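You operate a simulated robot arm through the tools that you are given. There is no shell and no other tool. Be economical: measure what you need, move in short steps, check, and stop when the job is done.

The job below is to be done with a simulated robot arm. You get a single attempt, and the scene is never put back.

## Task
Put things in order on the quilt. At the end: the gold radiator key stands where the purple raisin jar stood; the purple raisin jar stands on top of the blue album; the beige polish brush stands on top of the brown cedar block; the clear milk bottle stands where the gold radiator key stood; whatever was shut is shut again. Leave all else as you found it, and nothing knocked over.

The check looks at the end state, three seconds after you hand in, the way a careful person would. Anything else that was tipped, shoved, dropped, spilled or broken makes it a failure.

## Robot
A 6-joint arm with a two-finger parallel gripper, fixed in place. Base frame: the origin is at the foot of the arm, x ahead of it, y to its left, z up; the work surface is at about z = 700. Readings come in mm, rad, newtons and seconds.
With the tool pointing down near the work surface it reaches from about 220 to 620 mm from the base axis. Its first joint turns from -1.152 to 1.152 rad. Payload 2.7 kg.
Tool frame: the origin (TCP) lies between the finger pads and is the grasp point; the fingertips stand 23 mm ahead of it; z points along the fingers, y is the line along which they close. Largest opening 94 mm; finger width 38, thickness 10; the body of the gripper, 54 by 96 mm, starts 39 mm behind the TCP.
Orientation is told as [roll, pitch, yaw] about the base's x, y, z axes, in that order, counted from this pose: with the fingers straight down and closing along the base's y, the tool's x points along the base's -x, its y along +y and its z along -z.

## Interface
- The arm moves only by the tool jog_arm. Its argument "commands" is one flat list of numbers, 7 for each row, row after row: the shift along the tool's x, y, z in mm, then the turn, a rotation vector about the tool's x, y, z in rad, then the gripper command, from -1 (shut) to 1 (fully open), values between in proportion. In form: [x, y, z, rx, ry, rz, jaw, x, y, z, rx, ry, rz, jaw, ...]. A call has 1 to 20 rows; each row shifts and turns the commanded pose from where the row before left it, along the tool's axes as they then stand. Each row takes 0.2 s and may step no farther than 50 mm and 0.15 rad from the row before; otherwise, or with a gripper value out of range, the whole call is refused. Where a pose cannot be reached the arm comes as near as it can. A force on the tool above 40 N (or 10 N above the force at the start of the call, whichever is more), or a blocked arm, ends the call early, and 0.2 s more pass. Each finger travels about 45 mm/s and halts on what it meets, pressing with about 35 N; the grip force reading is that of the motor and also rises with nothing between the fingers. The clock runs only during rows and for 0.2 s after the last one: add rows that do not move to give the fingers time. It gives the time, the measured TCP pose, the force on the tool (base axes), the opening and the grip force at its end, in the units of the frame above (readings bear some noise), with the torque about the TCP (base axes, N m) and any sound that the robot's microphone picked up.
- Cameras (640 x 400 px; columns grow to the right, rows downward): "scene" is fixed at [79.6, -435.6, 1403.3]; the picture's right is [0.73, -0.68, 0.00], its down [-0.39, -0.42, -0.82] and it looks along [0.56, 0.60, -0.57] (base axes); focal length 375 px, centre (320, 200). "wrist" rides on the gripper at [86, 16, -75] in the tool frame; the picture's right is [-0.18, 0.98, 0.00], its down [-0.58, -0.11, -0.81] and it looks along [-0.79, -0.15, 0.59] (tool axes); focal length 243 px, centre (320, 200). There is no depth. A picture from a camera that has moved, and an enlarged one, comes with that camera's place and axes in the base frame and with its lens.
- grab_frame(camera): a new picture of that camera. It takes no simulated time.
- enlarge(camera, box): a new picture of the part [left, top, right, bottom] of that camera's present view, enlarged. It takes no simulated time.
- finish_job(): hands the job in; it is judged then, once.

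Work in short steps. Places have to be worked out from the pictures, the camera data and where the tool is seen: move nearer, look again, correct. Check each grasp and each placing, and mend what went wrong. You have 120 turns and 64 pictures in all, those below and enlarged ones among them. Open the gripper and draw the arm clear of the work before you hand the job in, unless the task says otherwise.

The tools are called after "Call:" by a JSON object that holds its "api" and its "payload". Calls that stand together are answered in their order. jog_arm: Moves the arm, as the interface text tells. Its arguments: {"type":"object","properties":{"commands":{"type":"array","items":{"type":"number"}}},"required":["commands"]} The other tools are called the same way: grab_frame (camera) takes a picture; enlarge (camera, box) takes an enlarged picture of a part of a camera's view; finish_job () hands the job in.

At the start:

```text
t: 0.0
position: [312.3, 193.0, 977.6]
tcp_rot: [-0.001, -0.001, 0.002]
wrist_force: [0.0, -0.4, -0.8]
moment: [0.02, 0.0, 0.01]
opening: 93.8
grip_force: 0.1
```

scene: 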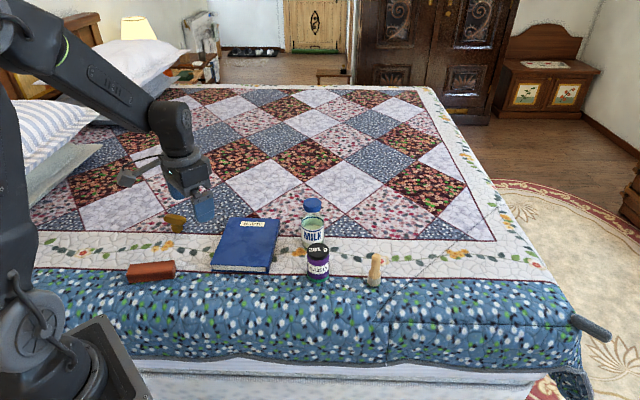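
wrist: 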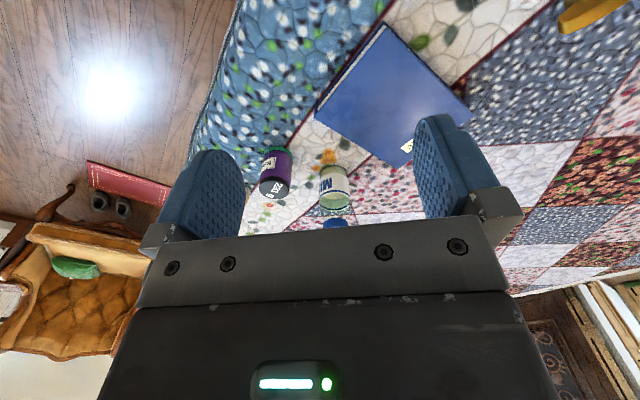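

I'll begin with enlarged views of the objects to locate them accurately.

Call:
{"api": "enlarge", "payload": {"camera": "scene", "box": [110, 180, 270, 300]}}

Call:
{"api": "enlarge", "payload": {"camera": "scene", "box": [260, 180, 420, 300]}}

```text
3.33 times, centred on (190, 240) of scene
camera zoom: at [79.6, -435.6, 1403.3], right [0.73, -0.68, 0.0], down [-0.39, -0.42, -0.82], along [0.56, 0.6, -0.57], focal length 1250 px, centre (753, 67)
```

zoom: 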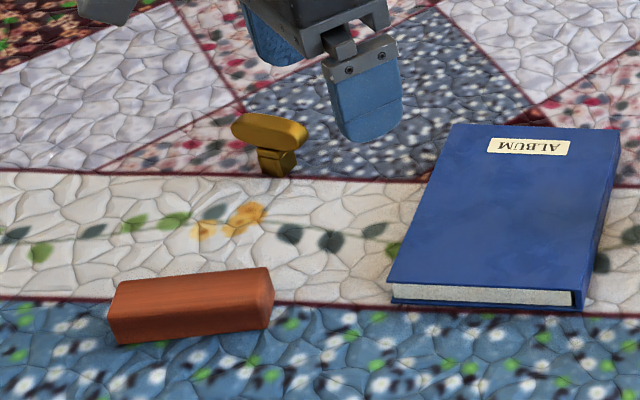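

```text
3.33 times, centred on (340, 240) of scene
camera zoom: at [79.6, -435.6, 1403.3], right [0.73, -0.68, 0.0], down [-0.39, -0.42, -0.82], along [0.56, 0.6, -0.57], focal length 1250 px, centre (253, 67)
```

zoom: 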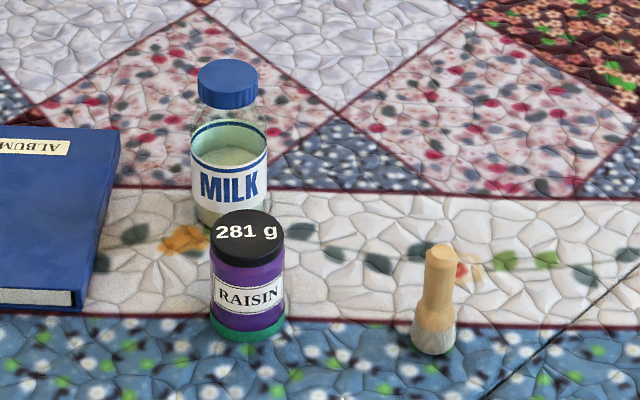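

Estimates: jar ≈(536,60), milk ≈(600,160), brush ≈(624,-50), key ≈(353,472), album centre ≈(472,276), block around (240,345). I move nearer to the jar, milk and brush for a refined look.

Call:
{"api": "jog_arm", "payload": {"commands": [-28, -28, 20, 0, 0, 0, 1, -28, -28, 20, 0, 0, 0, 1, -28, -28, 20, 0, 0, 0, 1, -28, -28, 20, 0, 0, 0, 1]}}

Call:
{"api": "grab_frame", "payload": {"camera": "wrist"}}

```text
t: 1.0
position: [426.1, 79.8, 895.7]
tcp_rot: [0.003, -0.001, 0.001]
wrist_force: [-0.2, 0.8, -0.2]
moment: [0.0, -0.03, -0.03]
opening: 94.2
grip_force: 0.0
```

```text
59 pictures are left
camera wrist: at [339.8, 95.4, 972.3], right [0.18, 0.98, 0.0], down [0.58, -0.11, 0.81], along [0.79, -0.15, -0.59], focal length 243 px, centre (320, 200)
```

wrist: 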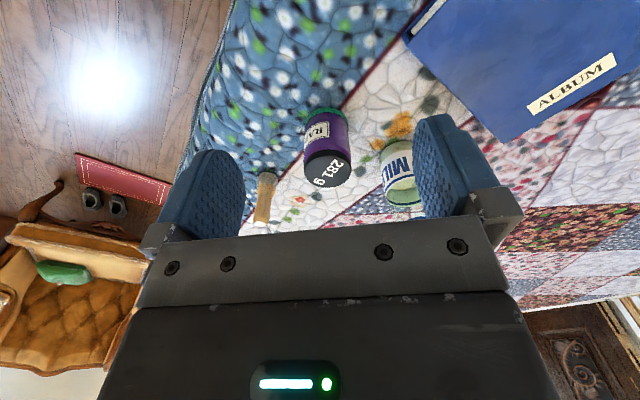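

Jar is at ≈(531,66). I move above it and check before descending.

Call:
{"api": "jog_arm", "payload": {"commands": [-35, -4.6, 10, 0, 0, 0, 1, -35, -4.6, 20, 0, 0, 0, 1, -35, -4.6, 30, 0, 0, 0, 1, 0, 0, 0, 0, 0, 0, 1]}}

Call:
{"api": "grab_frame", "payload": {"camera": "wrist"}}

Call:
{"api": "enlarge", "payload": {"camera": "scene", "box": [240, 150, 400, 300]}}

```text
t: 2.0
position: [530.2, 64.9, 836.0]
tcp_rot: [0.0, 0.0, 0.002]
wrist_force: [-0.3, 0.5, 0.1]
moment: [0.01, -0.02, 0.0]
opening: 93.9
grip_force: 0.0
```

```text
58 pictures are left
camera wrist: at [442.6, 81.1, 911.1], right [0.18, 0.98, 0.0], down [0.58, -0.11, 0.81], along [0.79, -0.15, -0.59], focal length 243 px, centre (320, 200)
```

wrist: 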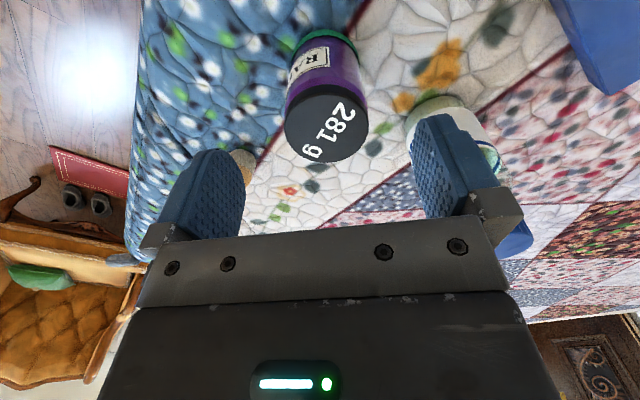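

```text
2.67 times, centred on (320, 225) of scene
camera zoom: at [79.6, -435.6, 1403.3], right [0.73, -0.68, 0.0], down [-0.39, -0.42, -0.82], along [0.56, 0.6, -0.57], focal length 1000 px, centre (320, 133)
```

zoom: 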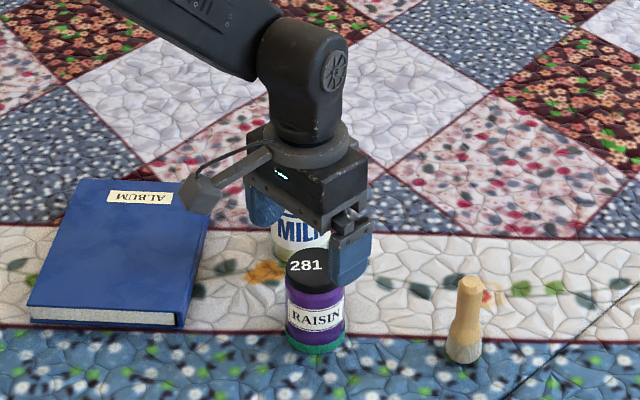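

Jar centre ≈(528,69); fingers straddle it. Descend to z≈763 and close.

Call:
{"api": "jog_arm", "payload": {"commands": [2, 4, 25, 0, 0, 0, 1, 0, 0, 25, 0, 0, 0, 1, 0, 0, 23, 0, 0, 0, 1, 0, 0, 0, 0, 0, 0, 1]}}

Call:
{"api": "jog_arm", "payload": {"commands": [0, 0, 0, 0, 0, 0, -0.1, 0, 0, 0, 0, 0, 0, -0.3, 0, 0, 0, 0, 0, 0, -0.3, 0, 0, 0, 0, 0, 0, -0.3]}}

Call:
{"api": "grab_frame", "payload": {"camera": "wrist"}}

```text
t: 3.0
position: [526.8, 70.2, 764.0]
tcp_rot: [0.0, 0.001, 0.004]
wrist_force: [0.3, -0.7, 1.3]
moment: [0.02, -0.01, 0.0]
opening: 93.8
grip_force: 0.0
```

```text
t: 4.0
position: [525.7, 69.8, 763.5]
tcp_rot: [0.0, -0.001, 0.001]
wrist_force: [1.1, -1.1, 0.3]
moment: [-0.04, 0.01, 0.02]
opening: 55.4
grip_force: 35.2
```

```text
56 pictures are left
camera wrist: at [439.2, 85.7, 839.8], right [0.18, 0.98, 0.0], down [0.58, -0.11, 0.81], along [0.79, -0.15, -0.59], focal length 243 px, centre (320, 200)
```

wrist: 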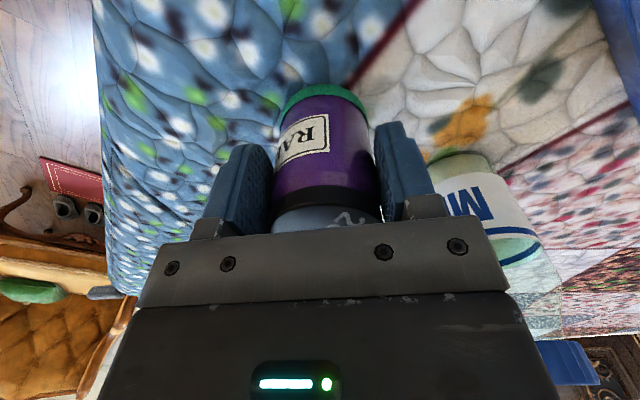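

Jar gripped at 55.4 mm, standing at ≈(527,70). Lift and carry it above the album.

Call:
{"api": "jog_arm", "payload": {"commands": [0, 0, -25, 0, 0, 0, -0.3, 0, 0, -35, 0, 0, 0, -0.3, 0, 0, 0, 0, 0, 0, -0.3, 11, 30, 0, 0, 0, 0, -0.3, 11, 36, 0, 0, 0, 0, -0.3, 11, 40, 0, 0, 0, 0, -0.3, 11, 40, 0, 0, 0, 0, -0.3, 11, 36, 0, 0, 0, 0, -0.3, 0, 24, 0, 0, 0, 0, -0.3, 0, 0, 0, 0, 0, 0, -0.3]}}

Call:
{"api": "grab_frame", "payload": {"camera": "scene"}}

Call:
{"api": "grab_frame", "payload": {"camera": "wrist"}}

```text
t: 6.2
position: [470.7, 275.7, 827.2]
tcp_rot: [0.0, 0.001, 0.0]
wrist_force: [-1.0, -1.5, -2.5]
moment: [0.02, 0.06, -0.01]
opening: 55.5
grip_force: 34.9
```

```text
55 pictures are left
```

scene: 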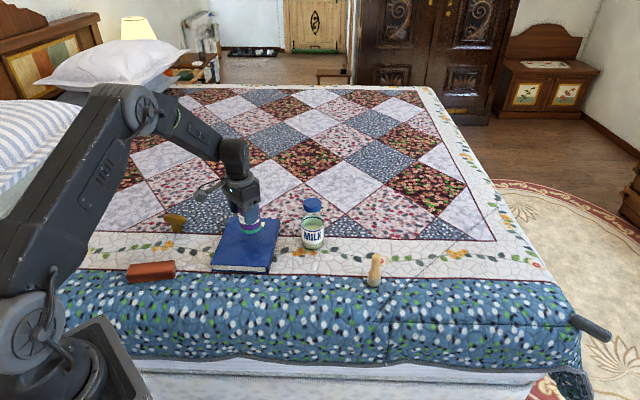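

```text
54 pictures are left
camera wrist: at [383.6, 292.3, 902.5], right [0.18, 0.98, 0.0], down [0.58, -0.11, 0.81], along [0.79, -0.15, -0.59], focal length 243 px, centre (320, 200)
```

wrist: 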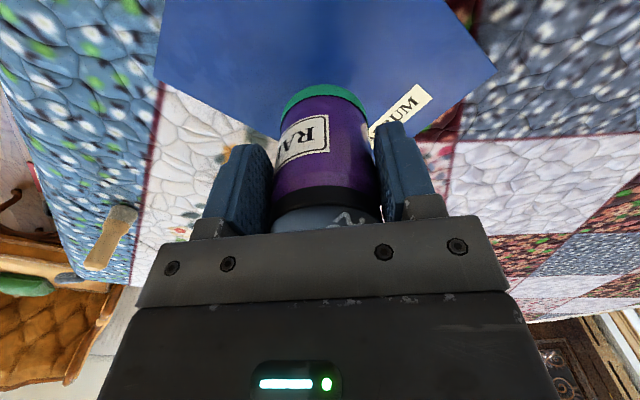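

Album corners confirm centre ≈(473,277). Lower gently until contact.

Call:
{"api": "jog_arm", "payload": {"commands": [0, 0, 20, 0, 0, 0, -0.3, 0, 0, 14, 0, 0, 0, -0.3, 0, 0, 3, 0, 0, 0, -0.3, 0, 0, 2, 0, 0, 0, -0.3, 0, 0, 2, 0, 0, 0, -0.3, 0, 0, 0, 0, 0, 0, -0.3]}}

Call:
{"api": "enlarge", "payload": {"camera": "scene", "box": [200, 190, 300, 280]}}

```text
t: 7.6
position: [471.4, 276.1, 787.7]
tcp_rot: [0.002, -0.005, -0.002]
wrist_force: [-3.4, -3.7, 25.2]
moment: [-0.51, -0.37, -0.41]
opening: 55.4
grip_force: 35.1
```

```text
4.44 times, centred on (250, 235) of scene
camera zoom: at [79.1, -435.9, 1403.2], right [0.73, -0.68, 0.0], down [-0.39, -0.42, -0.82], along [0.56, 0.6, -0.57], focal length 1666 px, centre (631, 44)
```

zoom: 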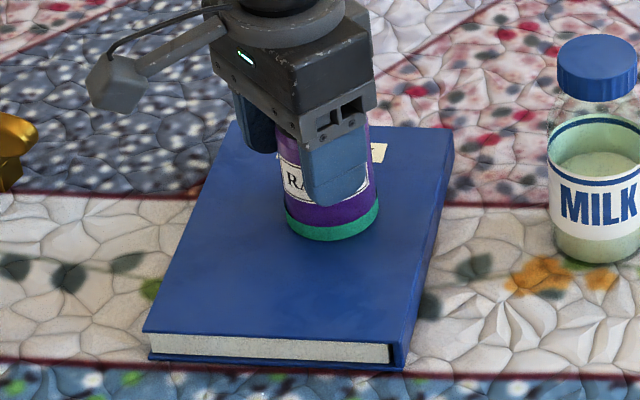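

Contact made (25 N). Ease up 2 mm, open, and rise clear.

Call:
{"api": "jog_arm", "payload": {"commands": [0, 0, -2, 0, 0, 0, -0.3, 0, 0, 0, 0, 0, 0, 0.3, 0, 0, 0, 0, 0, 0, 0.9, 0, 0, 0, 0, 0, 0, 0.9, 0, 0, 0, 0, 0, 0, 0.9]}}

Call:
{"api": "jog_arm", "payload": {"commands": [0, 0, -20, 0, 0, 0, 0.9, 0, 0, -30, 0, 0, 0, 0.9, 0, 0, -40, 0, 0, 0, 0.9, 0, 0, -40, 0, 0, 0, 0.9]}}

Call:
{"api": "grab_frame", "payload": {"camera": "wrist"}}

Call:
{"api": "enlarge", "payload": {"camera": "scene", "box": [140, 190, 300, 290]}}

```text
t: 8.8
position: [472.0, 276.9, 786.4]
tcp_rot: [0.001, 0.001, 0.001]
wrist_force: [-0.2, -0.3, -0.4]
moment: [0.0, -0.04, 0.0]
opening: 89.2
grip_force: 0.0
```

```text
t: 9.8
position: [473.6, 277.5, 916.9]
tcp_rot: [0.0, -0.001, 0.003]
wrist_force: [-0.3, 0.3, 0.1]
moment: [0.0, 0.0, 0.0]
opening: 89.3
grip_force: 0.1
```

```text
52 pictures are left
camera wrist: at [385.7, 293.7, 993.2], right [0.18, 0.98, 0.0], down [0.58, -0.11, 0.81], along [0.79, -0.15, -0.59], focal length 243 px, centre (320, 200)
```

wrist: 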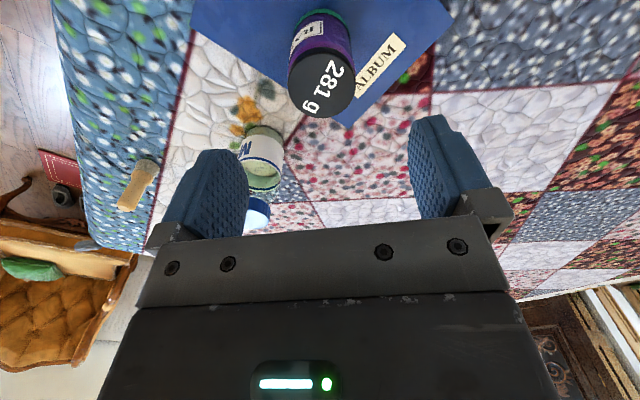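

```text
4.00 times, centred on (220, 240) of scene
camera zoom: at [79.6, -435.6, 1403.3], right [0.73, -0.68, 0.0], down [-0.39, -0.42, -0.82], along [0.56, 0.6, -0.57], focal length 1500 px, centre (720, 40)
```

zoom: 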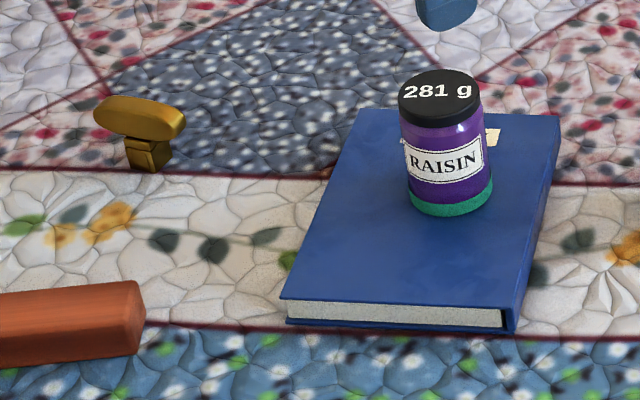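

Jar stands fine on the album. Now a look at the key from closer.

Call:
{"api": "jog_arm", "payload": {"commands": [29, 25.5, 5, 0, 0, 0, 1, 29, 25.5, 8, 0, 0, 0, 1, 29, 25.5, 12, 0, 0, 0, 1, 29, 25.5, 14, 0, 0, 0, 1, 29, 25.5, 14, 0, 0, 0, 1, 29, 25.5, 14, 0, 0, 0, 1, 0, 0, 0, 0, 0, 0, 1]}}

Call:
{"api": "grab_frame", "payload": {"camera": "wrist"}}

```text
t: 11.4
position: [296.6, 433.7, 848.3]
tcp_rot: [-0.001, 0.001, 0.001]
wrist_force: [0.3, 0.0, 0.2]
moment: [0.02, 0.01, 0.02]
opening: 93.9
grip_force: 0.0
```

```text
50 pictures are left
camera wrist: at [210.7, 449.5, 923.9], right [0.18, 0.98, 0.0], down [0.58, -0.11, 0.81], along [0.79, -0.15, -0.59], focal length 243 px, centre (320, 200)
```

wrist: 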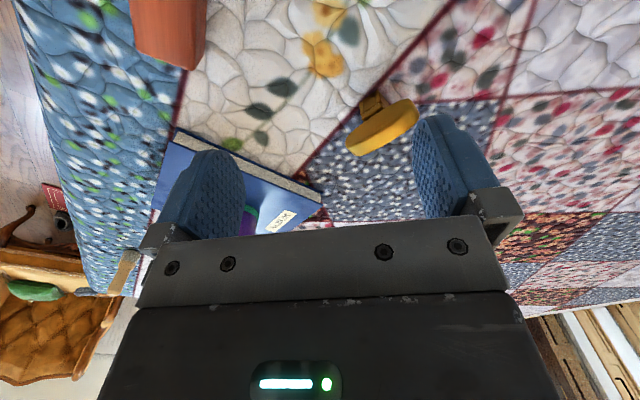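

Call:
{"api": "enlarge", "payload": {"camera": "wrist", "box": [330, 70, 430, 170]}}

```text
4.00 times, centred on (380, 120) of wrist
camera zoom: at [210.7, 449.5, 923.9], right [0.18, 0.98, 0.0], down [0.58, -0.11, 0.81], along [0.79, -0.15, -0.59], focal length 970 px, centre (80, 520)
```

zoom: 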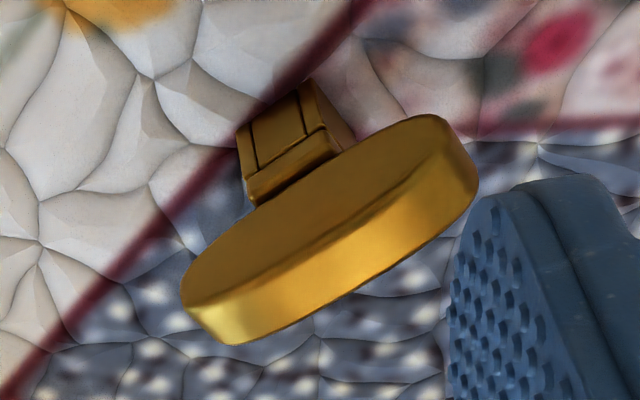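

Key: upright, flat oval bow with axis along ≈(-0.43,0.90), centre ≈(356,476), top z≈760. I turn the gripper to close across the thin side (yaw ≈ -1.126) and move over it.

Call:
{"api": "jog_arm", "payload": {"commands": [0, 0, 0, 0, 0, 0.141, 1, 0, 0, 0, 0, 0, 0.141, 1, 0, 0, 0, 0, 0, 0.141, 1, 0, 0, 0, 0, 0, 0.141, 1, 0, 0, 0, 0, 0, 0.141, 1, 0, 0, 0, 0, 0, 0.141, 1, 0, 0, 0, 0, 0, 0.141, 1, 0, 0, 0, 0, 0, 0.139, 1, 0, 0, 0, 0, 0, 0, 1]}}

Call:
{"api": "jog_arm", "payload": {"commands": [6.2, 35.6, 0, 0, 0, 0, 1, 6.2, 35.6, 10, 0, 0, 0, 1, 0, 0, 0, 0, 0, 0, 1]}}

Call:
{"api": "grab_frame", "payload": {"camera": "wrist"}}

Call:
{"api": "enlarge", "payload": {"camera": "scene", "box": [120, 160, 240, 260]}}

```text
t: 13.4
position: [297.0, 429.3, 849.0]
tcp_rot: [0.0, -0.001, -1.129]
wrist_force: [0.0, -0.1, 1.4]
moment: [-0.02, 0.01, -0.03]
opening: 94.1
grip_force: 0.0
```

```text
t: 14.2
position: [355.5, 474.0, 839.5]
tcp_rot: [0.0, -0.002, -1.126]
wrist_force: [-0.3, 1.3, -0.2]
moment: [0.04, -0.01, 0.04]
opening: 93.8
grip_force: 0.0
```

```text
48 pictures are left
camera wrist: at [333.2, 558.8, 914.5], right [0.97, 0.26, 0.0], down [0.15, -0.57, 0.81], along [0.21, -0.78, -0.59], focal length 243 px, centre (320, 200)
```

wrist: 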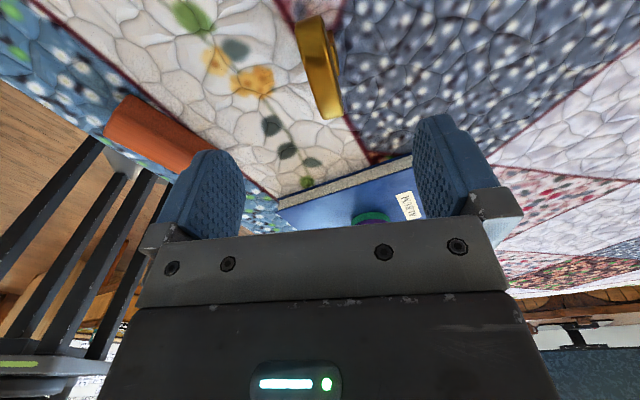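

```text
4.00 times, centred on (180, 210) of scene
camera zoom: at [79.6, -435.6, 1403.3], right [0.73, -0.68, 0.0], down [-0.39, -0.42, -0.82], along [0.56, 0.6, -0.57], focal length 1500 px, centre (880, 160)
```

zoom: 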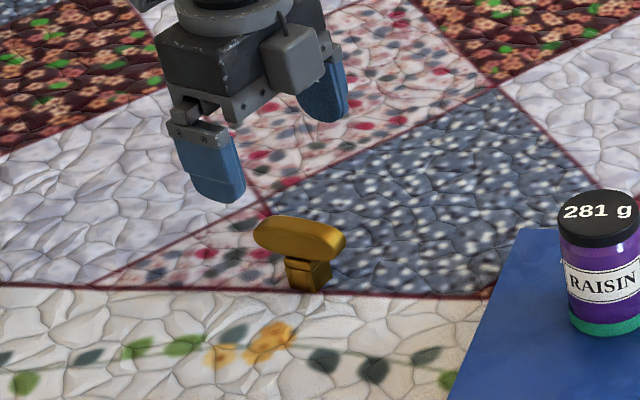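

Aligned with the key; centre ≈(358,480). Adjust a few mm, descend to z≈742 and close.

Call:
{"api": "jog_arm", "payload": {"commands": [4, 4, 20, 0, 0, 0, 1, 0, 0, 30, 0, 0, 0, 1, 0, 0, 30, 0, 0, 0, 1, 0, 0, 17, 0, 0, 0, 1, 0, 0, 0, 0, 0, 0, 1]}}

Call:
{"api": "grab_frame", "payload": {"camera": "wrist"}}

```text
t: 15.4
position: [359.9, 475.6, 743.7]
tcp_rot: [0.0, 0.003, -1.125]
wrist_force: [0.5, 0.4, 0.3]
moment: [0.02, 0.03, -0.01]
opening: 94.2
grip_force: 0.0
```

```text
46 pictures are left
camera wrist: at [336.9, 560.6, 818.5], right [0.97, 0.26, 0.0], down [0.15, -0.57, 0.81], along [0.21, -0.78, -0.59], focal length 243 px, centre (320, 200)
```

wrist: 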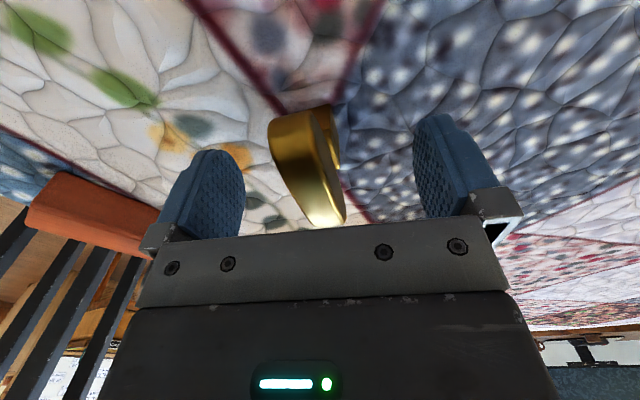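

Key lies nearly midway between the fingers; shift 2 mm and close.

Call:
{"api": "jog_arm", "payload": {"commands": [0, -2, 0, 0, 0, 0, 0.4, 0, 0, 0, 0, 0, 0, 0, 0, 0, 0, 0, 0, 0, -0.4, 0, 0, 0, 0, 0, 0, -0.8, 0, 0, 0, 0, 0, 0, -1, 0, 0, 0, 0, 0, 0, -1]}}

Call:
{"api": "grab_frame", "payload": {"camera": "wrist"}}

Call:
{"api": "enlarge", "payload": {"camera": "scene", "box": [120, 160, 240, 260]}}

```text
t: 16.8
position: [358.9, 475.4, 743.0]
tcp_rot: [-0.001, 0.002, -1.125]
wrist_force: [0.2, -0.8, 0.5]
moment: [0.0, 0.01, 0.0]
opening: 21.9
grip_force: 35.4
```

```text
45 pictures are left
camera wrist: at [334.6, 560.4, 818.9], right [0.97, 0.26, 0.0], down [0.15, -0.57, 0.81], along [0.21, -0.78, -0.59], focal length 243 px, centre (320, 200)
```

wrist: 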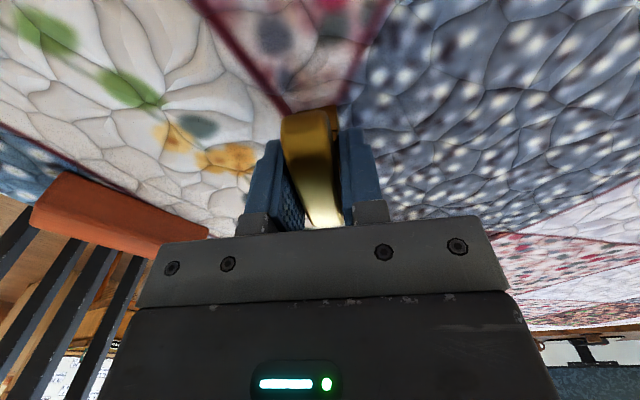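

```text
4.00 times, centred on (180, 210) of scene
camera zoom: at [79.6, -435.6, 1403.3], right [0.73, -0.68, 0.0], down [-0.39, -0.42, -0.82], along [0.56, 0.6, -0.57], focal length 1500 px, centre (880, 160)
```

zoom: 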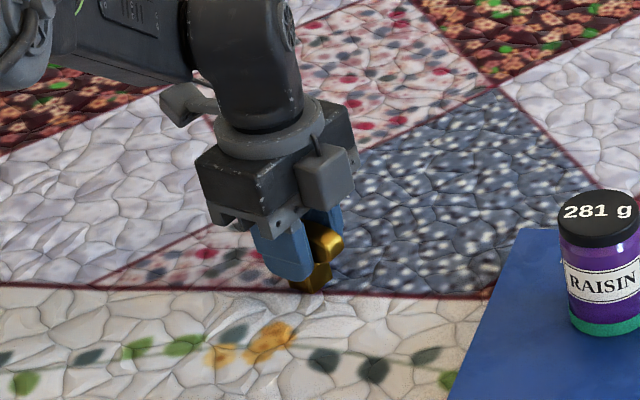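

Key gripped (21.9 mm), original spot ≈(357,477). Lift well above the jar on the album and check.

Call:
{"api": "jog_arm", "payload": {"commands": [0, 0, -15, 0, 0, 0, -1, 0, 0, -40, 0, 0, 0, -1, 0, 0, -42, 0, 0, 0, -1, 0, 0, -45, 0, 0, 0, -1, 0, 0, 0, 0, 0, 0, -1]}}

Call:
{"api": "grab_frame", "payload": {"camera": "wrist"}}

Call:
{"api": "enlarge", "payload": {"camera": "scene", "box": [120, 160, 240, 260]}}

```text
t: 18.0
position: [356.2, 470.9, 882.7]
tcp_rot: [0.0, 0.0, -1.124]
wrist_force: [-0.6, -0.1, -0.4]
moment: [-0.02, 0.0, -0.01]
opening: 21.9
grip_force: 35.1
```

```text
43 pictures are left
camera wrist: at [332.7, 556.3, 958.9], right [0.97, 0.26, 0.0], down [0.15, -0.57, 0.81], along [0.21, -0.78, -0.59], focal length 243 px, centre (320, 200)
```

wrist: 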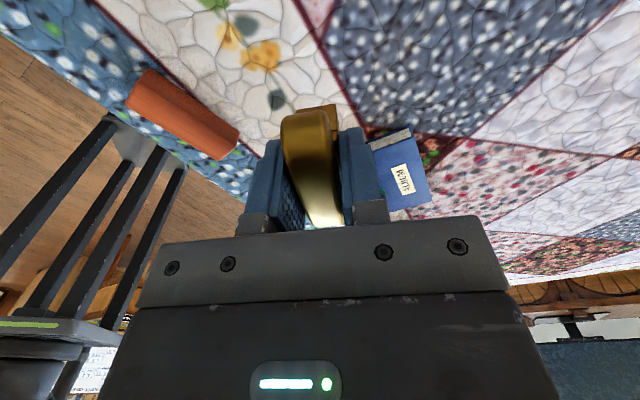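

```text
4.00 times, centred on (180, 210) of scene
camera zoom: at [79.6, -435.6, 1403.3], right [0.73, -0.68, 0.0], down [-0.39, -0.42, -0.82], along [0.56, 0.6, -0.57], focal length 1500 px, centre (880, 160)
```

zoom: 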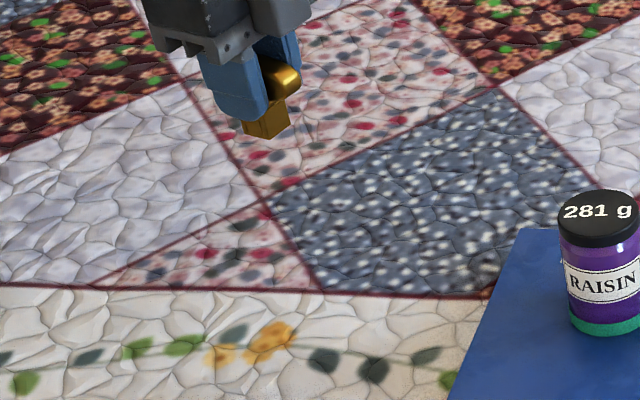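

Key is held upright. Carry to the jar's former place.

Call:
{"api": "jog_arm", "payload": {"commands": [-30, -2.3, 0, 0, 0, 0, -1, -44, -2.3, 0, 0, 0, 0, -1, -44, -2.3, 0, 0, 0, 0, -1, -44, -2.3, 0, 0, 0, 0, -1, -44, -2.3, 0, 0, 0, 0, -1, -44, -2.3, 0, 0, 0, 0, -1, -44, -2.3, 0, 0, 0, 0, -1, -44, -2.3, 0, 0, 0, 0, -1, -44, -2.3, 0, 0, 0, 0, -1, -40, -2.3, 0, 0, 0, 0, -1, -18, 0, 0, 0, 0, 0, -1, 0, 0, 0, 0, 0, 0, -1]}}

Call:
{"api": "grab_frame", "payload": {"camera": "scene"}}

Call:
{"api": "grab_frame", "payload": {"camera": "wrist"}}

```text
t: 20.6
position: [524.8, 69.6, 886.1]
tcp_rot: [0.0, 0.0, -1.123]
wrist_force: [-0.2, 0.0, -1.4]
moment: [0.0, -0.04, 0.0]
opening: 21.7
grip_force: 35.8
```

```text
41 pictures are left
```

scene: 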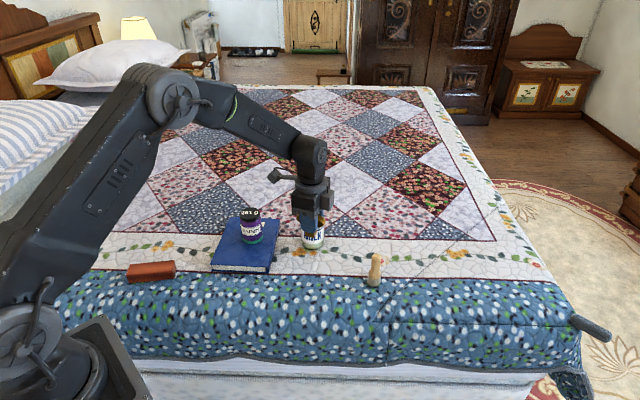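

```text
40 pictures are left
camera wrist: at [501.2, 154.6, 960.9], right [0.97, 0.26, 0.0], down [0.15, -0.57, 0.81], along [0.21, -0.78, -0.59], focal length 243 px, centre (320, 200)
```

wrist: 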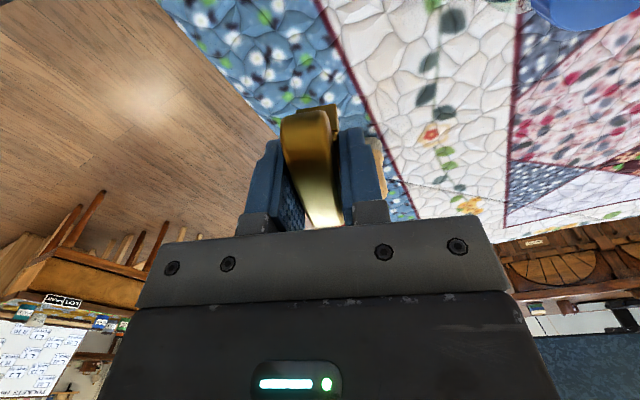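

Above target. Descend, slow at the end, until contact.

Call:
{"api": "jog_arm", "payload": {"commands": [-2.4, 1.6, 25, 0, 0, 0, -1, 0, 0, 35, 0, 0, 0, -1, 0, 0, 35, 0, 0, 0, -1, 0, 0, 25, 0, 0, 0, -1, 0, 0, 15, 0, 0, 0, -1, 0, 0, 4, 0, 0, 0, -1, 0, 0, 0, 0, 0, 0, -1]}}

Call:
{"api": "enlarge", "payload": {"camera": "scene", "box": [260, 180, 400, 300]}}

```text
t: 22.2
position: [527.7, 66.8, 743.5]
tcp_rot: [0.001, 0.0, -1.127]
wrist_force: [-0.1, 0.0, -1.3]
moment: [-0.02, 0.01, 0.01]
opening: 21.6
grip_force: 34.9
```

```text
3.33 times, centred on (330, 240) of scene
camera zoom: at [79.6, -435.6, 1403.3], right [0.73, -0.68, 0.0], down [-0.39, -0.42, -0.82], along [0.56, 0.6, -0.57], focal length 1250 px, centre (287, 67)
```

zoom: 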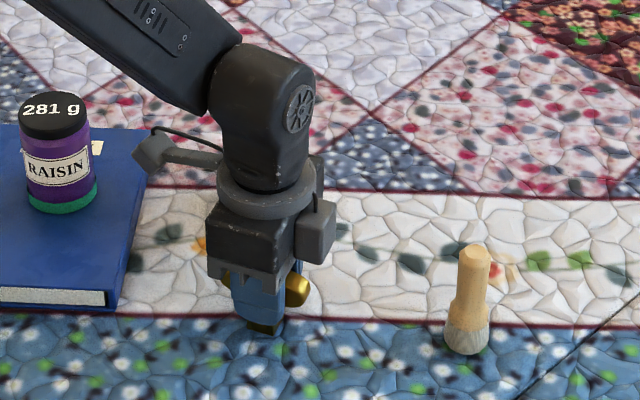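

No contact yet; creep down.

Call:
{"api": "jog_arm", "payload": {"commands": [0, 0, 1, 0, 0, 0, -1, 0, 0, 0, 0, 0, 0, -1]}}

Call:
{"api": "jog_arm", "payload": {"commands": [0, 0, 1, 0, 0, 0, -1, 0, 0, 0, 0, 0, 0, -1]}}

```text
t: 22.8
position: [527.5, 67.6, 743.4]
tcp_rot: [0.001, 0.0, -1.127]
wrist_force: [-1.2, -0.3, 1.5]
moment: [0.01, 0.02, 0.01]
opening: 21.5
grip_force: 34.9
```

```text
t: 23.4
position: [528.4, 67.6, 743.9]
tcp_rot: [0.003, 0.001, -1.126]
wrist_force: [-5.9, -0.3, 11.8]
moment: [0.0, 0.23, -0.01]
opening: 21.7
grip_force: 35.3
```

Touchdown (12 N). Open slowly and rise.

Call:
{"api": "jog_arm", "payload": {"commands": [0, 0, -0.8, 0, 0, 0, -1, 0, 0, 0, 0, 0, 0, -0.3, 0, 0, 0, 0, 0, 0, 0, 0, 0, 0, 0, 0, 0, 0.3, 0, 0, 0, 0, 0, 0, 0.5, 0, 0, 0, 0, 0, 0, 0.5]}}

Call:
{"api": "jog_arm", "payload": {"commands": [0, 0, -15, 0, 0, 0, 0.5, 0, 0, -30, 0, 0, 0, 0.5, 0, 0, -40, 0, 0, 0, 0.5, 0, 0, -45, 0, 0, 0, 0.5, 0, 0, 0, 0, 0, 0, 0.5]}}

Call:
{"api": "grab_frame", "payload": {"camera": "wrist"}}

Call:
{"api": "enlarge", "payload": {"camera": "scene", "box": [260, 180, 400, 300]}}

```text
t: 24.8
position: [528.0, 67.1, 743.6]
tcp_rot: [0.001, 0.001, -1.125]
wrist_force: [0.0, 0.0, -0.4]
moment: [0.04, 0.01, -0.01]
opening: 70.6
grip_force: 0.0
```

```text
t: 26.0
position: [527.5, 67.1, 873.7]
tcp_rot: [-0.001, 0.001, -1.126]
wrist_force: [-1.0, -0.8, -0.5]
moment: [-0.04, -0.02, 0.0]
opening: 70.7
grip_force: 0.0
```

```text
38 pictures are left
camera wrist: at [505.3, 152.3, 950.2], right [0.97, 0.26, 0.0], down [0.15, -0.57, 0.81], along [0.21, -0.78, -0.59], focal length 243 px, centre (320, 200)
```

wrist: 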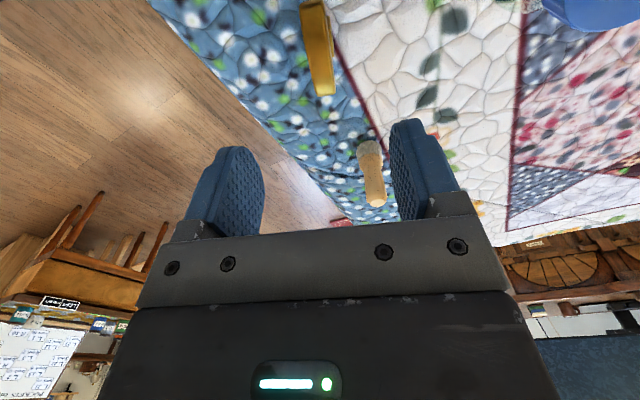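

```text
3.33 times, centred on (330, 240) of scene
camera zoom: at [79.6, -435.6, 1403.3], right [0.73, -0.68, 0.0], down [-0.39, -0.42, -0.82], along [0.56, 0.6, -0.57], focal length 1250 px, centre (287, 67)
```

zoom: 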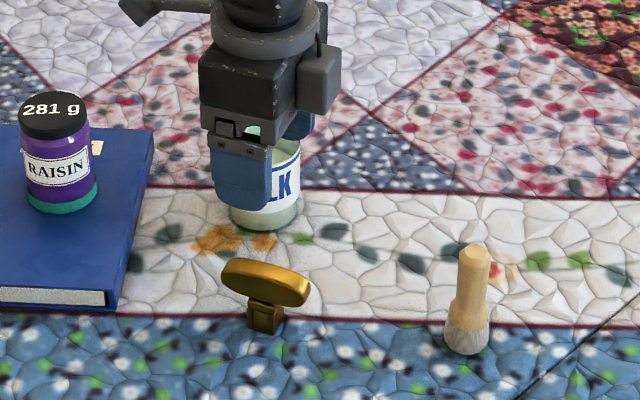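

The key stands, but comparing images with the jar's original base (col 281,row 318 in this box) the key (264,324) is ~14 mm off: needs about (+13,-4) mm. I re-grip and shift it.

Call:
{"api": "jog_arm", "payload": {"commands": [0, 0, 45, 0, 0, 0, 0.5, 0, 0, 40, 0, 0, 0, 0.5, 0, 0, 30, 0, 0, 0, 0.5, 0, 0, 14, 0, 0, 0, 0.5, 0, 0, 0, 0, 0, 0, 0, 0, 0, 0, 0, 0, 0, -0.5, 0, 0, 0, 0, 0, 0, -1, 0, 0, 0, 0, 0, 0, -1, 0, 0, 0, 0, 0, 0, -1]}}

Call:
{"api": "jog_arm", "payload": {"commands": [0, 0, -12, 0, 0, 0, -1, 0, 0, 0, 0, 0, 0, -1, -4.4, 5.1, 0, 0, 0, 0, -1, -4.4, 5.1, 0, 0, 0, 0, -1, 0, 0, 0, 0, 0, 0, -1, 0, 0, 8, 0, 0, 0, -1, 0, 0, 2, 0, 0, 0, -1, 0, 0, 0, 0, 0, 0, -1]}}

```text
t: 28.0
position: [527.2, 67.5, 745.1]
tcp_rot: [0.0, -0.001, -1.126]
wrist_force: [-0.2, 0.6, 0.2]
moment: [0.0, 0.0, -0.01]
opening: 21.2
grip_force: 35.4
```

```text
t: 29.8
position: [541.6, 64.4, 746.4]
tcp_rot: [0.0, 0.0, -1.126]
wrist_force: [-0.7, -0.2, -1.4]
moment: [-0.01, 0.04, 0.0]
opening: 20.9
grip_force: 34.8
```

Creep down to contact.

Call:
{"api": "jog_arm", "payload": {"commands": [0, 0, 1, 0, 0, 0, -1, 0, 0, 0, 0, 0, 0, -1]}}

Call:
{"api": "jog_arm", "payload": {"commands": [0, 0, 1, 0, 0, 0, -1, 0, 0, 0, 0, 0, 0, -1]}}

Call:
{"api": "jog_arm", "payload": {"commands": [0, 0, 0.8, 0, 0, 0, -1, 0, 0, 0, 0, 0, 0, -1]}}

```text
t: 30.4
position: [542.1, 65.7, 746.1]
tcp_rot: [-0.001, -0.002, -1.125]
wrist_force: [0.1, 0.1, -0.4]
moment: [0.04, -0.01, 0.01]
opening: 20.9
grip_force: 34.6
```

```text
t: 31.0
position: [540.8, 64.1, 745.5]
tcp_rot: [0.001, 0.0, -1.125]
wrist_force: [-1.2, -1.9, 4.0]
moment: [-0.02, 0.03, 0.05]
opening: 20.9
grip_force: 34.7
```

```text
t: 31.6
position: [540.6, 65.1, 745.9]
tcp_rot: [0.002, 0.0, -1.125]
wrist_force: [-5.1, -0.3, 14.4]
moment: [0.04, 0.12, 0.01]
opening: 21.3
grip_force: 34.8
```

Contact. Release and rise.

Call:
{"api": "jog_arm", "payload": {"commands": [0, 0, -0.8, 0, 0, 0, -1, 0, 0, 0, 0, 0, 0, -0.3, 0, 0, 0, 0, 0, 0, 0, 0, 0, 0, 0, 0, 0, 0.3, 0, 0, 0, 0, 0, 0, 0.5, 0, 0, 0, 0, 0, 0, 0.5]}}

Call:
{"api": "jog_arm", "payload": {"commands": [0, 0, -15, 0, 0, 0, 0.5, 0, 0, -30, 0, 0, 0, 0.5, 0, 0, -40, 0, 0, 0, 0.5, 0, 0, -45, 0, 0, 0, 0.5, 0, 0, -30, 0, 0, 0, 0.5, 0, 0, 0, 0, 0, 0, 0.5]}}

Call:
{"api": "enlarge", "payload": {"camera": "scene", "box": [260, 180, 420, 300]}}

```text
t: 33.0
position: [541.5, 64.7, 746.2]
tcp_rot: [-0.001, 0.0, -1.126]
wrist_force: [-0.3, 0.0, 0.4]
moment: [-0.01, 0.0, 0.0]
opening: 70.6
grip_force: 0.2
```

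```text
t: 34.4
position: [540.8, 64.1, 907.1]
tcp_rot: [-0.001, 0.0, -1.126]
wrist_force: [-0.1, 0.6, 0.4]
moment: [-0.01, 0.02, -0.01]
opening: 70.3
grip_force: 0.1
```

```text
3.33 times, centred on (340, 240) of scene
camera zoom: at [79.6, -435.6, 1403.3], right [0.73, -0.68, 0.0], down [-0.39, -0.42, -0.82], along [0.56, 0.6, -0.57], focal length 1250 px, centre (253, 67)
```

zoom: 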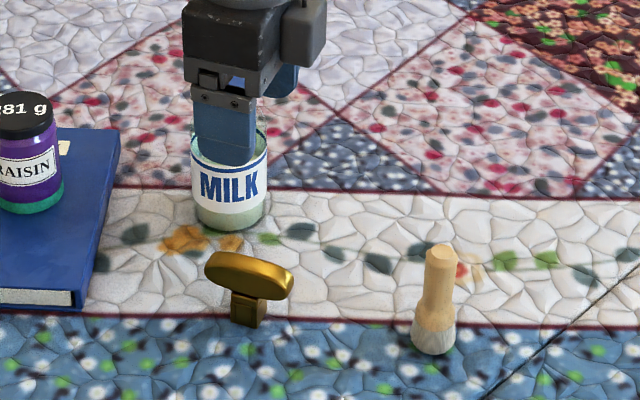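

Key base now matches the jar's original spot exactly. Next, the milk at ≈(616,168), radius ≈639 — beyond vertical reach, so I'll grip it with the tool tilted outward. First retract and turn the yaw to the milk's azimuth (0.27).

Call:
{"api": "jog_arm", "payload": {"commands": [32, -25.6, 0, 0, 0, 0, 1, 32, -25.6, 0, 0, 0, 0, 1, 32, -25.6, 0, 0, 0, 0, 1, 0, 0, 0, 0, 0, -0.1396, 1, 0, 0, 0, 0, 0, -0.1396, 1, 0, 0, 0, 0, 0, -0.1396, 1, 0, 0, 0, 0, 0, -0.1396, 1, 0, 0, 0, 0, 0, -0.1396, 1, 0, 0, 0, 0, 0, -0.1396, 1, 0, 0, 0, 0, 0, -0.1396, 1, 0, 0, 0, 0, 0, -0.1396, 1, 0, 0, 0, 0, 0, -0.1396, 1, 0, 0, 0, 0, 0, -0.1396, 1, 0, 0, 0, 0, 0, 0, 1]}}

Call:
{"api": "grab_frame", "payload": {"camera": "wrist"}}

```text
t: 37.4
position: [431.3, 115.4, 905.1]
tcp_rot: [0.0, -0.001, 0.271]
wrist_force: [-0.2, -0.3, -1.3]
moment: [0.0, 0.02, 0.02]
opening: 94.1
grip_force: 0.1
```

```text
35 pictures are left
camera wrist: at [342.0, 108.4, 980.5], right [-0.09, 1.0, 0.0], down [0.59, 0.05, 0.81], along [0.8, 0.07, -0.59], focal length 243 px, centre (320, 200)
```

wrist: 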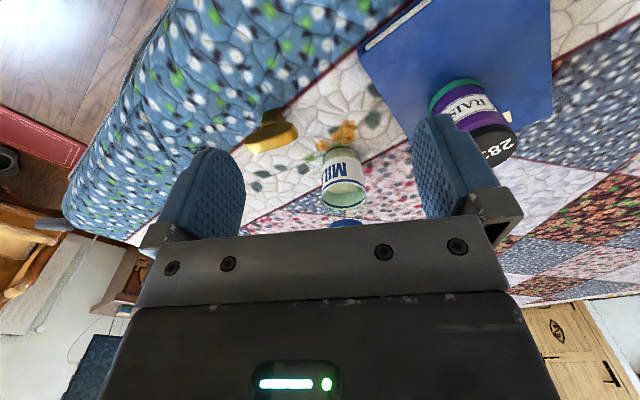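

Wrist view agrees: milk ≈(616,165). Tilt the tool outward by 0.9 rad, then go to a pre-approach point.

Call:
{"api": "jog_arm", "payload": {"commands": [0, 0, 0, 0, -0.15, 0, 1, 0, 0, 0, 0, -0.15, 0, 1, 0, 0, 0, 0, -0.15, 0, 1, 0, 0, 0, 0, -0.15, 0, 1, 0, 0, 0, 0, -0.15, 0, 1, 0, 0, 0, 0, -0.15, 0, 1, 0, 0, 0, 0, 0, 0, 1]}}

Call:
{"api": "grab_frame", "payload": {"camera": "scene"}}

```text
t: 39.0
position: [428.8, 119.0, 904.5]
tcp_rot: [0.037, -0.727, 0.258]
wrist_force: [0.2, -0.5, -0.6]
moment: [-0.01, 0.03, 0.01]
opening: 94.1
grip_force: 0.0
out of reach, approached as far as the arm can: row 4
```

```text
34 pictures are left
```

scene: 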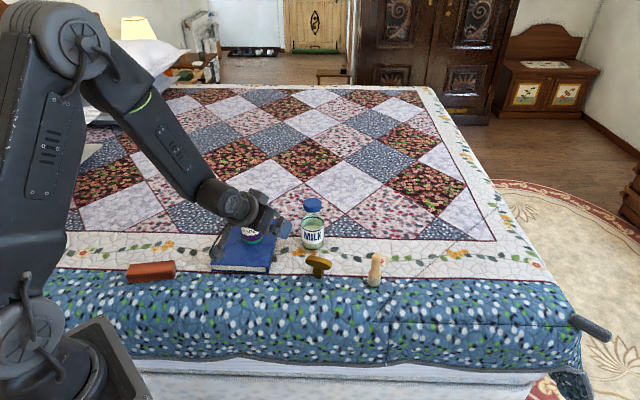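

The tilt hit a joint limit here; farther out more tilt should be available. Move forward toward the pre-approach point and check the pose.

Call:
{"api": "jog_arm", "payload": {"commands": [0, 0, 30, 0, 0, 0, 1, 0, 0, 30, 0, 0, 0, 1, 0, 0, 0, 0, 0, 0, 1]}}

```text
t: 39.8
position: [466.2, 128.5, 858.1]
tcp_rot: [0.04, -0.725, 0.259]
wrist_force: [-1.0, 0.1, -0.4]
moment: [0.03, 0.02, 0.05]
opening: 94.2
grip_force: 0.0
```

Continue: add tilt and cancel the small roll.

Call:
{"api": "jog_arm", "payload": {"commands": [0, 0, 0, 0.04, -0.1, 0, 1, 0, 0, 0, 0, -0.07, 0, 1, 0, 0, 0, 0, 0, 0, 1]}}

```text
t: 40.6
position: [466.6, 129.2, 859.9]
tcp_rot: [0.005, -0.899, 0.258]
wrist_force: [-0.8, -0.6, 1.2]
moment: [0.0, 0.0, 0.01]
opening: 94.0
grip_force: 0.1
```

Tilt is 0.9 now. Move to pre-approach (520,141,825).

Call:
{"api": "jog_arm", "payload": {"commands": [-3.4, -1.2, 32, 0, 0, 0, 1, -3.5, -1.3, 32.2, 0, 0, 0, 1, 0, 0, 0, 0, 0, 0, 1]}}

Call:
{"api": "grab_frame", "payload": {"camera": "wrist"}}

Call:
{"api": "enlarge", "payload": {"camera": "scene", "box": [210, 160, 390, 300]}}

```text
t: 41.4
position: [518.1, 138.5, 826.7]
tcp_rot: [0.004, -0.896, 0.256]
wrist_force: [-0.7, 0.8, 0.1]
moment: [0.02, 0.01, 0.0]
opening: 93.9
grip_force: 0.0
```

```text
33 pictures are left
camera wrist: at [406.0, 126.5, 806.3], right [-0.14, 0.98, 0.15], down [-0.23, -0.17, 0.96], along [0.96, 0.1, 0.25], focal length 243 px, centre (320, 200)
```

wrist: 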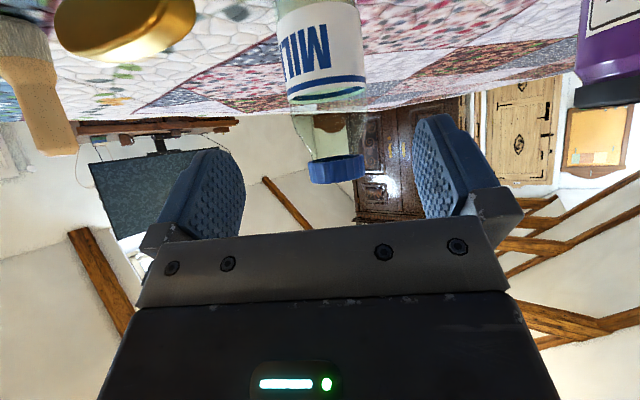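

```text
2.86 times, centred on (300, 230) of scene
camera zoom: at [79.6, -435.6, 1403.3], right [0.73, -0.68, 0.0], down [-0.39, -0.42, -0.82], along [0.56, 0.6, -0.57], focal length 1071 px, centre (377, 114)
```

zoom: 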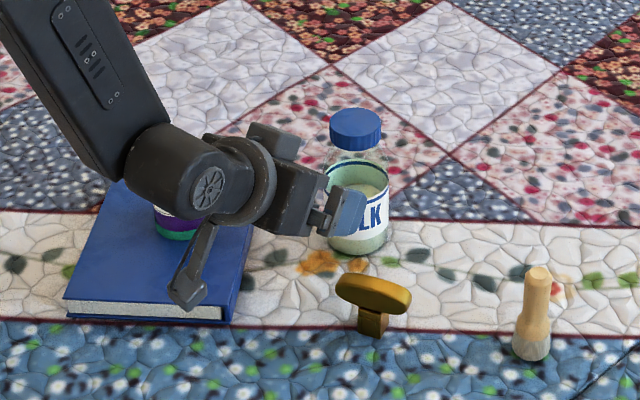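

Bottle axis ≈(616,167), between the fingers. Advance along the tool axis most of the way, then check.

Call:
{"api": "jog_arm", "payload": {"commands": [0, 1, 25, 0, 0, 0, 1, 0, 1, 25, 0, 0, 0, 1, 0, 0.5, 22, 0, 0, 0, 1, 0, 0, 18, 0, 0, 0, 1, 0, 0, 0, 0, 0, 0, 1]}}

Call:
{"api": "grab_frame", "payload": {"camera": "wrist"}}

Call:
{"api": "enlarge", "payload": {"camera": "scene", "box": [210, 160, 390, 300]}}

```text
t: 42.6
position: [590.6, 163.2, 770.5]
tcp_rot: [0.004, -0.896, 0.256]
wrist_force: [0.1, -0.5, -0.1]
moment: [0.03, -0.02, -0.02]
opening: 94.0
grip_force: 0.1
```

```text
31 pictures are left
camera wrist: at [476.7, 149.6, 749.9], right [-0.14, 0.98, 0.15], down [-0.23, -0.17, 0.96], along [0.96, 0.1, 0.25], focal length 243 px, centre (320, 200)
```

wrist: 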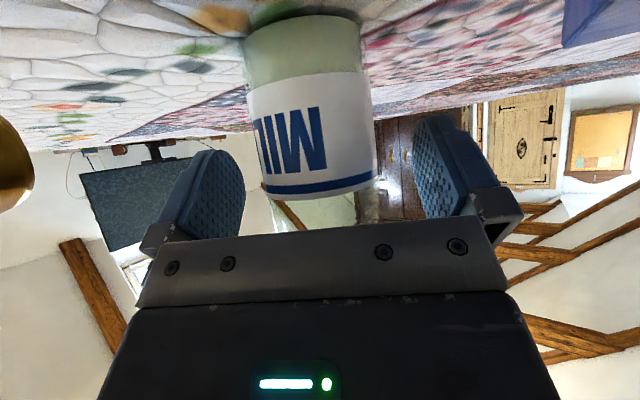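

```text
2.86 times, centred on (300, 230) of scene
camera zoom: at [79.6, -435.6, 1403.3], right [0.73, -0.68, 0.0], down [-0.39, -0.42, -0.82], along [0.56, 0.6, -0.57], focal length 1071 px, centre (377, 114)
```

zoom: 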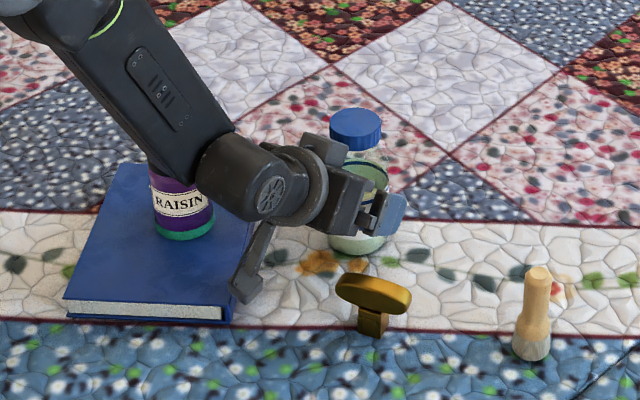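

Bottle well within the fingers. Final advance, then close.

Call:
{"api": "jog_arm", "payload": {"commands": [0.5, -2, 8, 0, 0, 0, 1, 0.5, -2, 8, 0, 0, 0, 1, 0, 0, 0, 0, 0, 0, 1]}}

Call:
{"api": "jog_arm", "payload": {"commands": [0, 0, 0, 0, 0, 0, 0.6, 0, 0, 0, 0, 0, 0, 0.4, 0, 0, 0, 0, 0, 0, 0.1, 0, 0, 0, 0, 0, 0, -0.1, 0, 0, 0, 0, 0, 0, -0.1]}}

Call:
{"api": "grab_frame", "payload": {"camera": "wrist"}}

Call:
{"api": "enlarge", "payload": {"camera": "scene", "box": [210, 160, 390, 300]}}

```text
t: 43.4
position: [601.4, 161.3, 759.2]
tcp_rot: [0.003, -0.895, 0.259]
wrist_force: [0.4, -0.4, -0.3]
moment: [-0.03, -0.02, -0.01]
opening: 94.1
grip_force: 0.1
```

```text
t: 44.6
position: [601.2, 160.1, 759.9]
tcp_rot: [0.003, -0.897, 0.258]
wrist_force: [0.3, 0.6, -0.3]
moment: [-0.01, -0.04, 0.0]
opening: 60.1
grip_force: 35.1
```

```text
29 pictures are left
camera wrist: at [488.7, 148.0, 739.2], right [-0.14, 0.98, 0.15], down [-0.23, -0.17, 0.96], along [0.96, 0.1, 0.25], focal length 243 px, centre (320, 200)
```

wrist: 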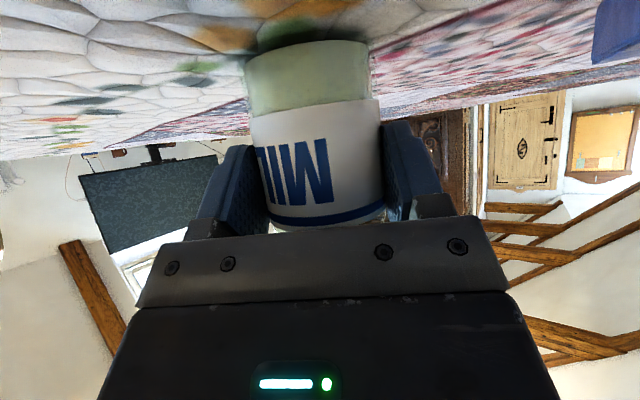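

```text
2.86 times, centred on (300, 230) of scene
camera zoom: at [79.6, -435.6, 1403.3], right [0.73, -0.68, 0.0], down [-0.39, -0.42, -0.82], along [0.56, 0.6, -0.57], focal length 1071 px, centre (377, 114)
```

zoom: 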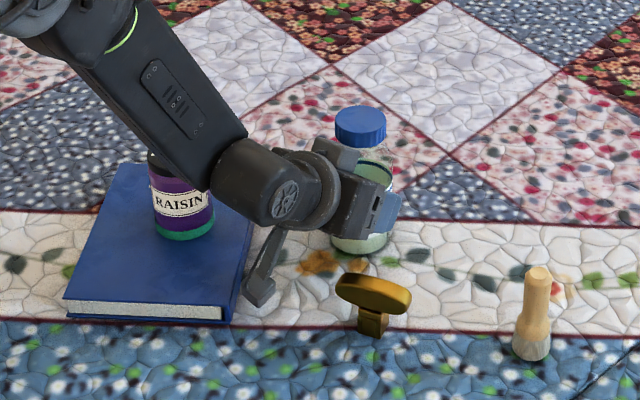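

Bottle gripped (60 mm). Lift straight up ~125 mm so all clears the jar on the album.

Call:
{"api": "jog_arm", "payload": {"commands": [-8, 0, -6.4, 0, 0, 0, -0.2, -20, 0, -15.9, 0, 0, 0, -0.2, -23.5, 0, -18.7, 0, 0, 0, -0.2, -23.5, 0, -18.7, 0, 0, 0, -0.2, -23.5, 0, -18.7, 0, 0, 0, -0.2, 0, 0, 0, 0, 0, 0, -0.2]}}

Call:
{"api": "grab_frame", "payload": {"camera": "scene"}}

```text
t: 46.0
position: [602.5, 162.9, 884.9]
tcp_rot: [0.002, -0.894, 0.255]
wrist_force: [0.0, -0.2, -2.9]
moment: [0.01, 0.04, -0.02]
opening: 60.0
grip_force: 34.8
```

```text
27 pictures are left
```

scene: 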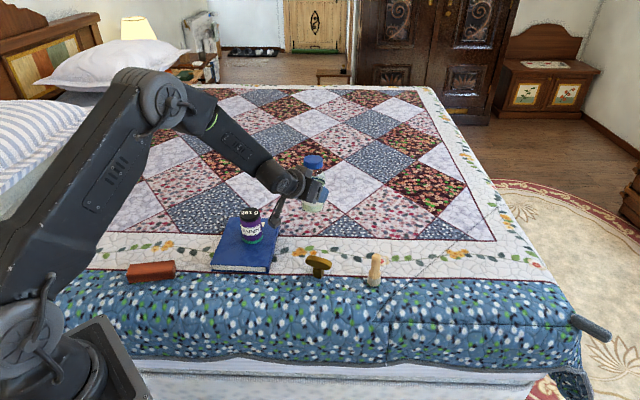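

Bottle upright at 885. Orbit around the base toward the key's former azimuth, first half.

Call:
{"api": "jog_arm", "payload": {"commands": [3.4, 41.9, -4.2, -0.0525, 0, -0.0421, -0.2, 3.4, 41.6, -4.2, -0.0525, 0, -0.0421, -0.2, 3.4, 41.3, -4.2, -0.0525, 0, -0.0421, -0.2, 3.4, 41, -4.2, -0.0525, 0, -0.0421, -0.2, 3.4, 40.8, -4.2, -0.0525, 0, -0.0421, -0.2, 0, 0, 0, 0, 0, 0, -0.2]}}

```text
t: 47.4
position: [498.5, 342.5, 885.7]
tcp_rot: [0.004, -0.897, 0.594]
wrist_force: [0.2, -0.3, -2.2]
moment: [-0.03, 0.03, -0.02]
opening: 60.1
grip_force: 34.3
```

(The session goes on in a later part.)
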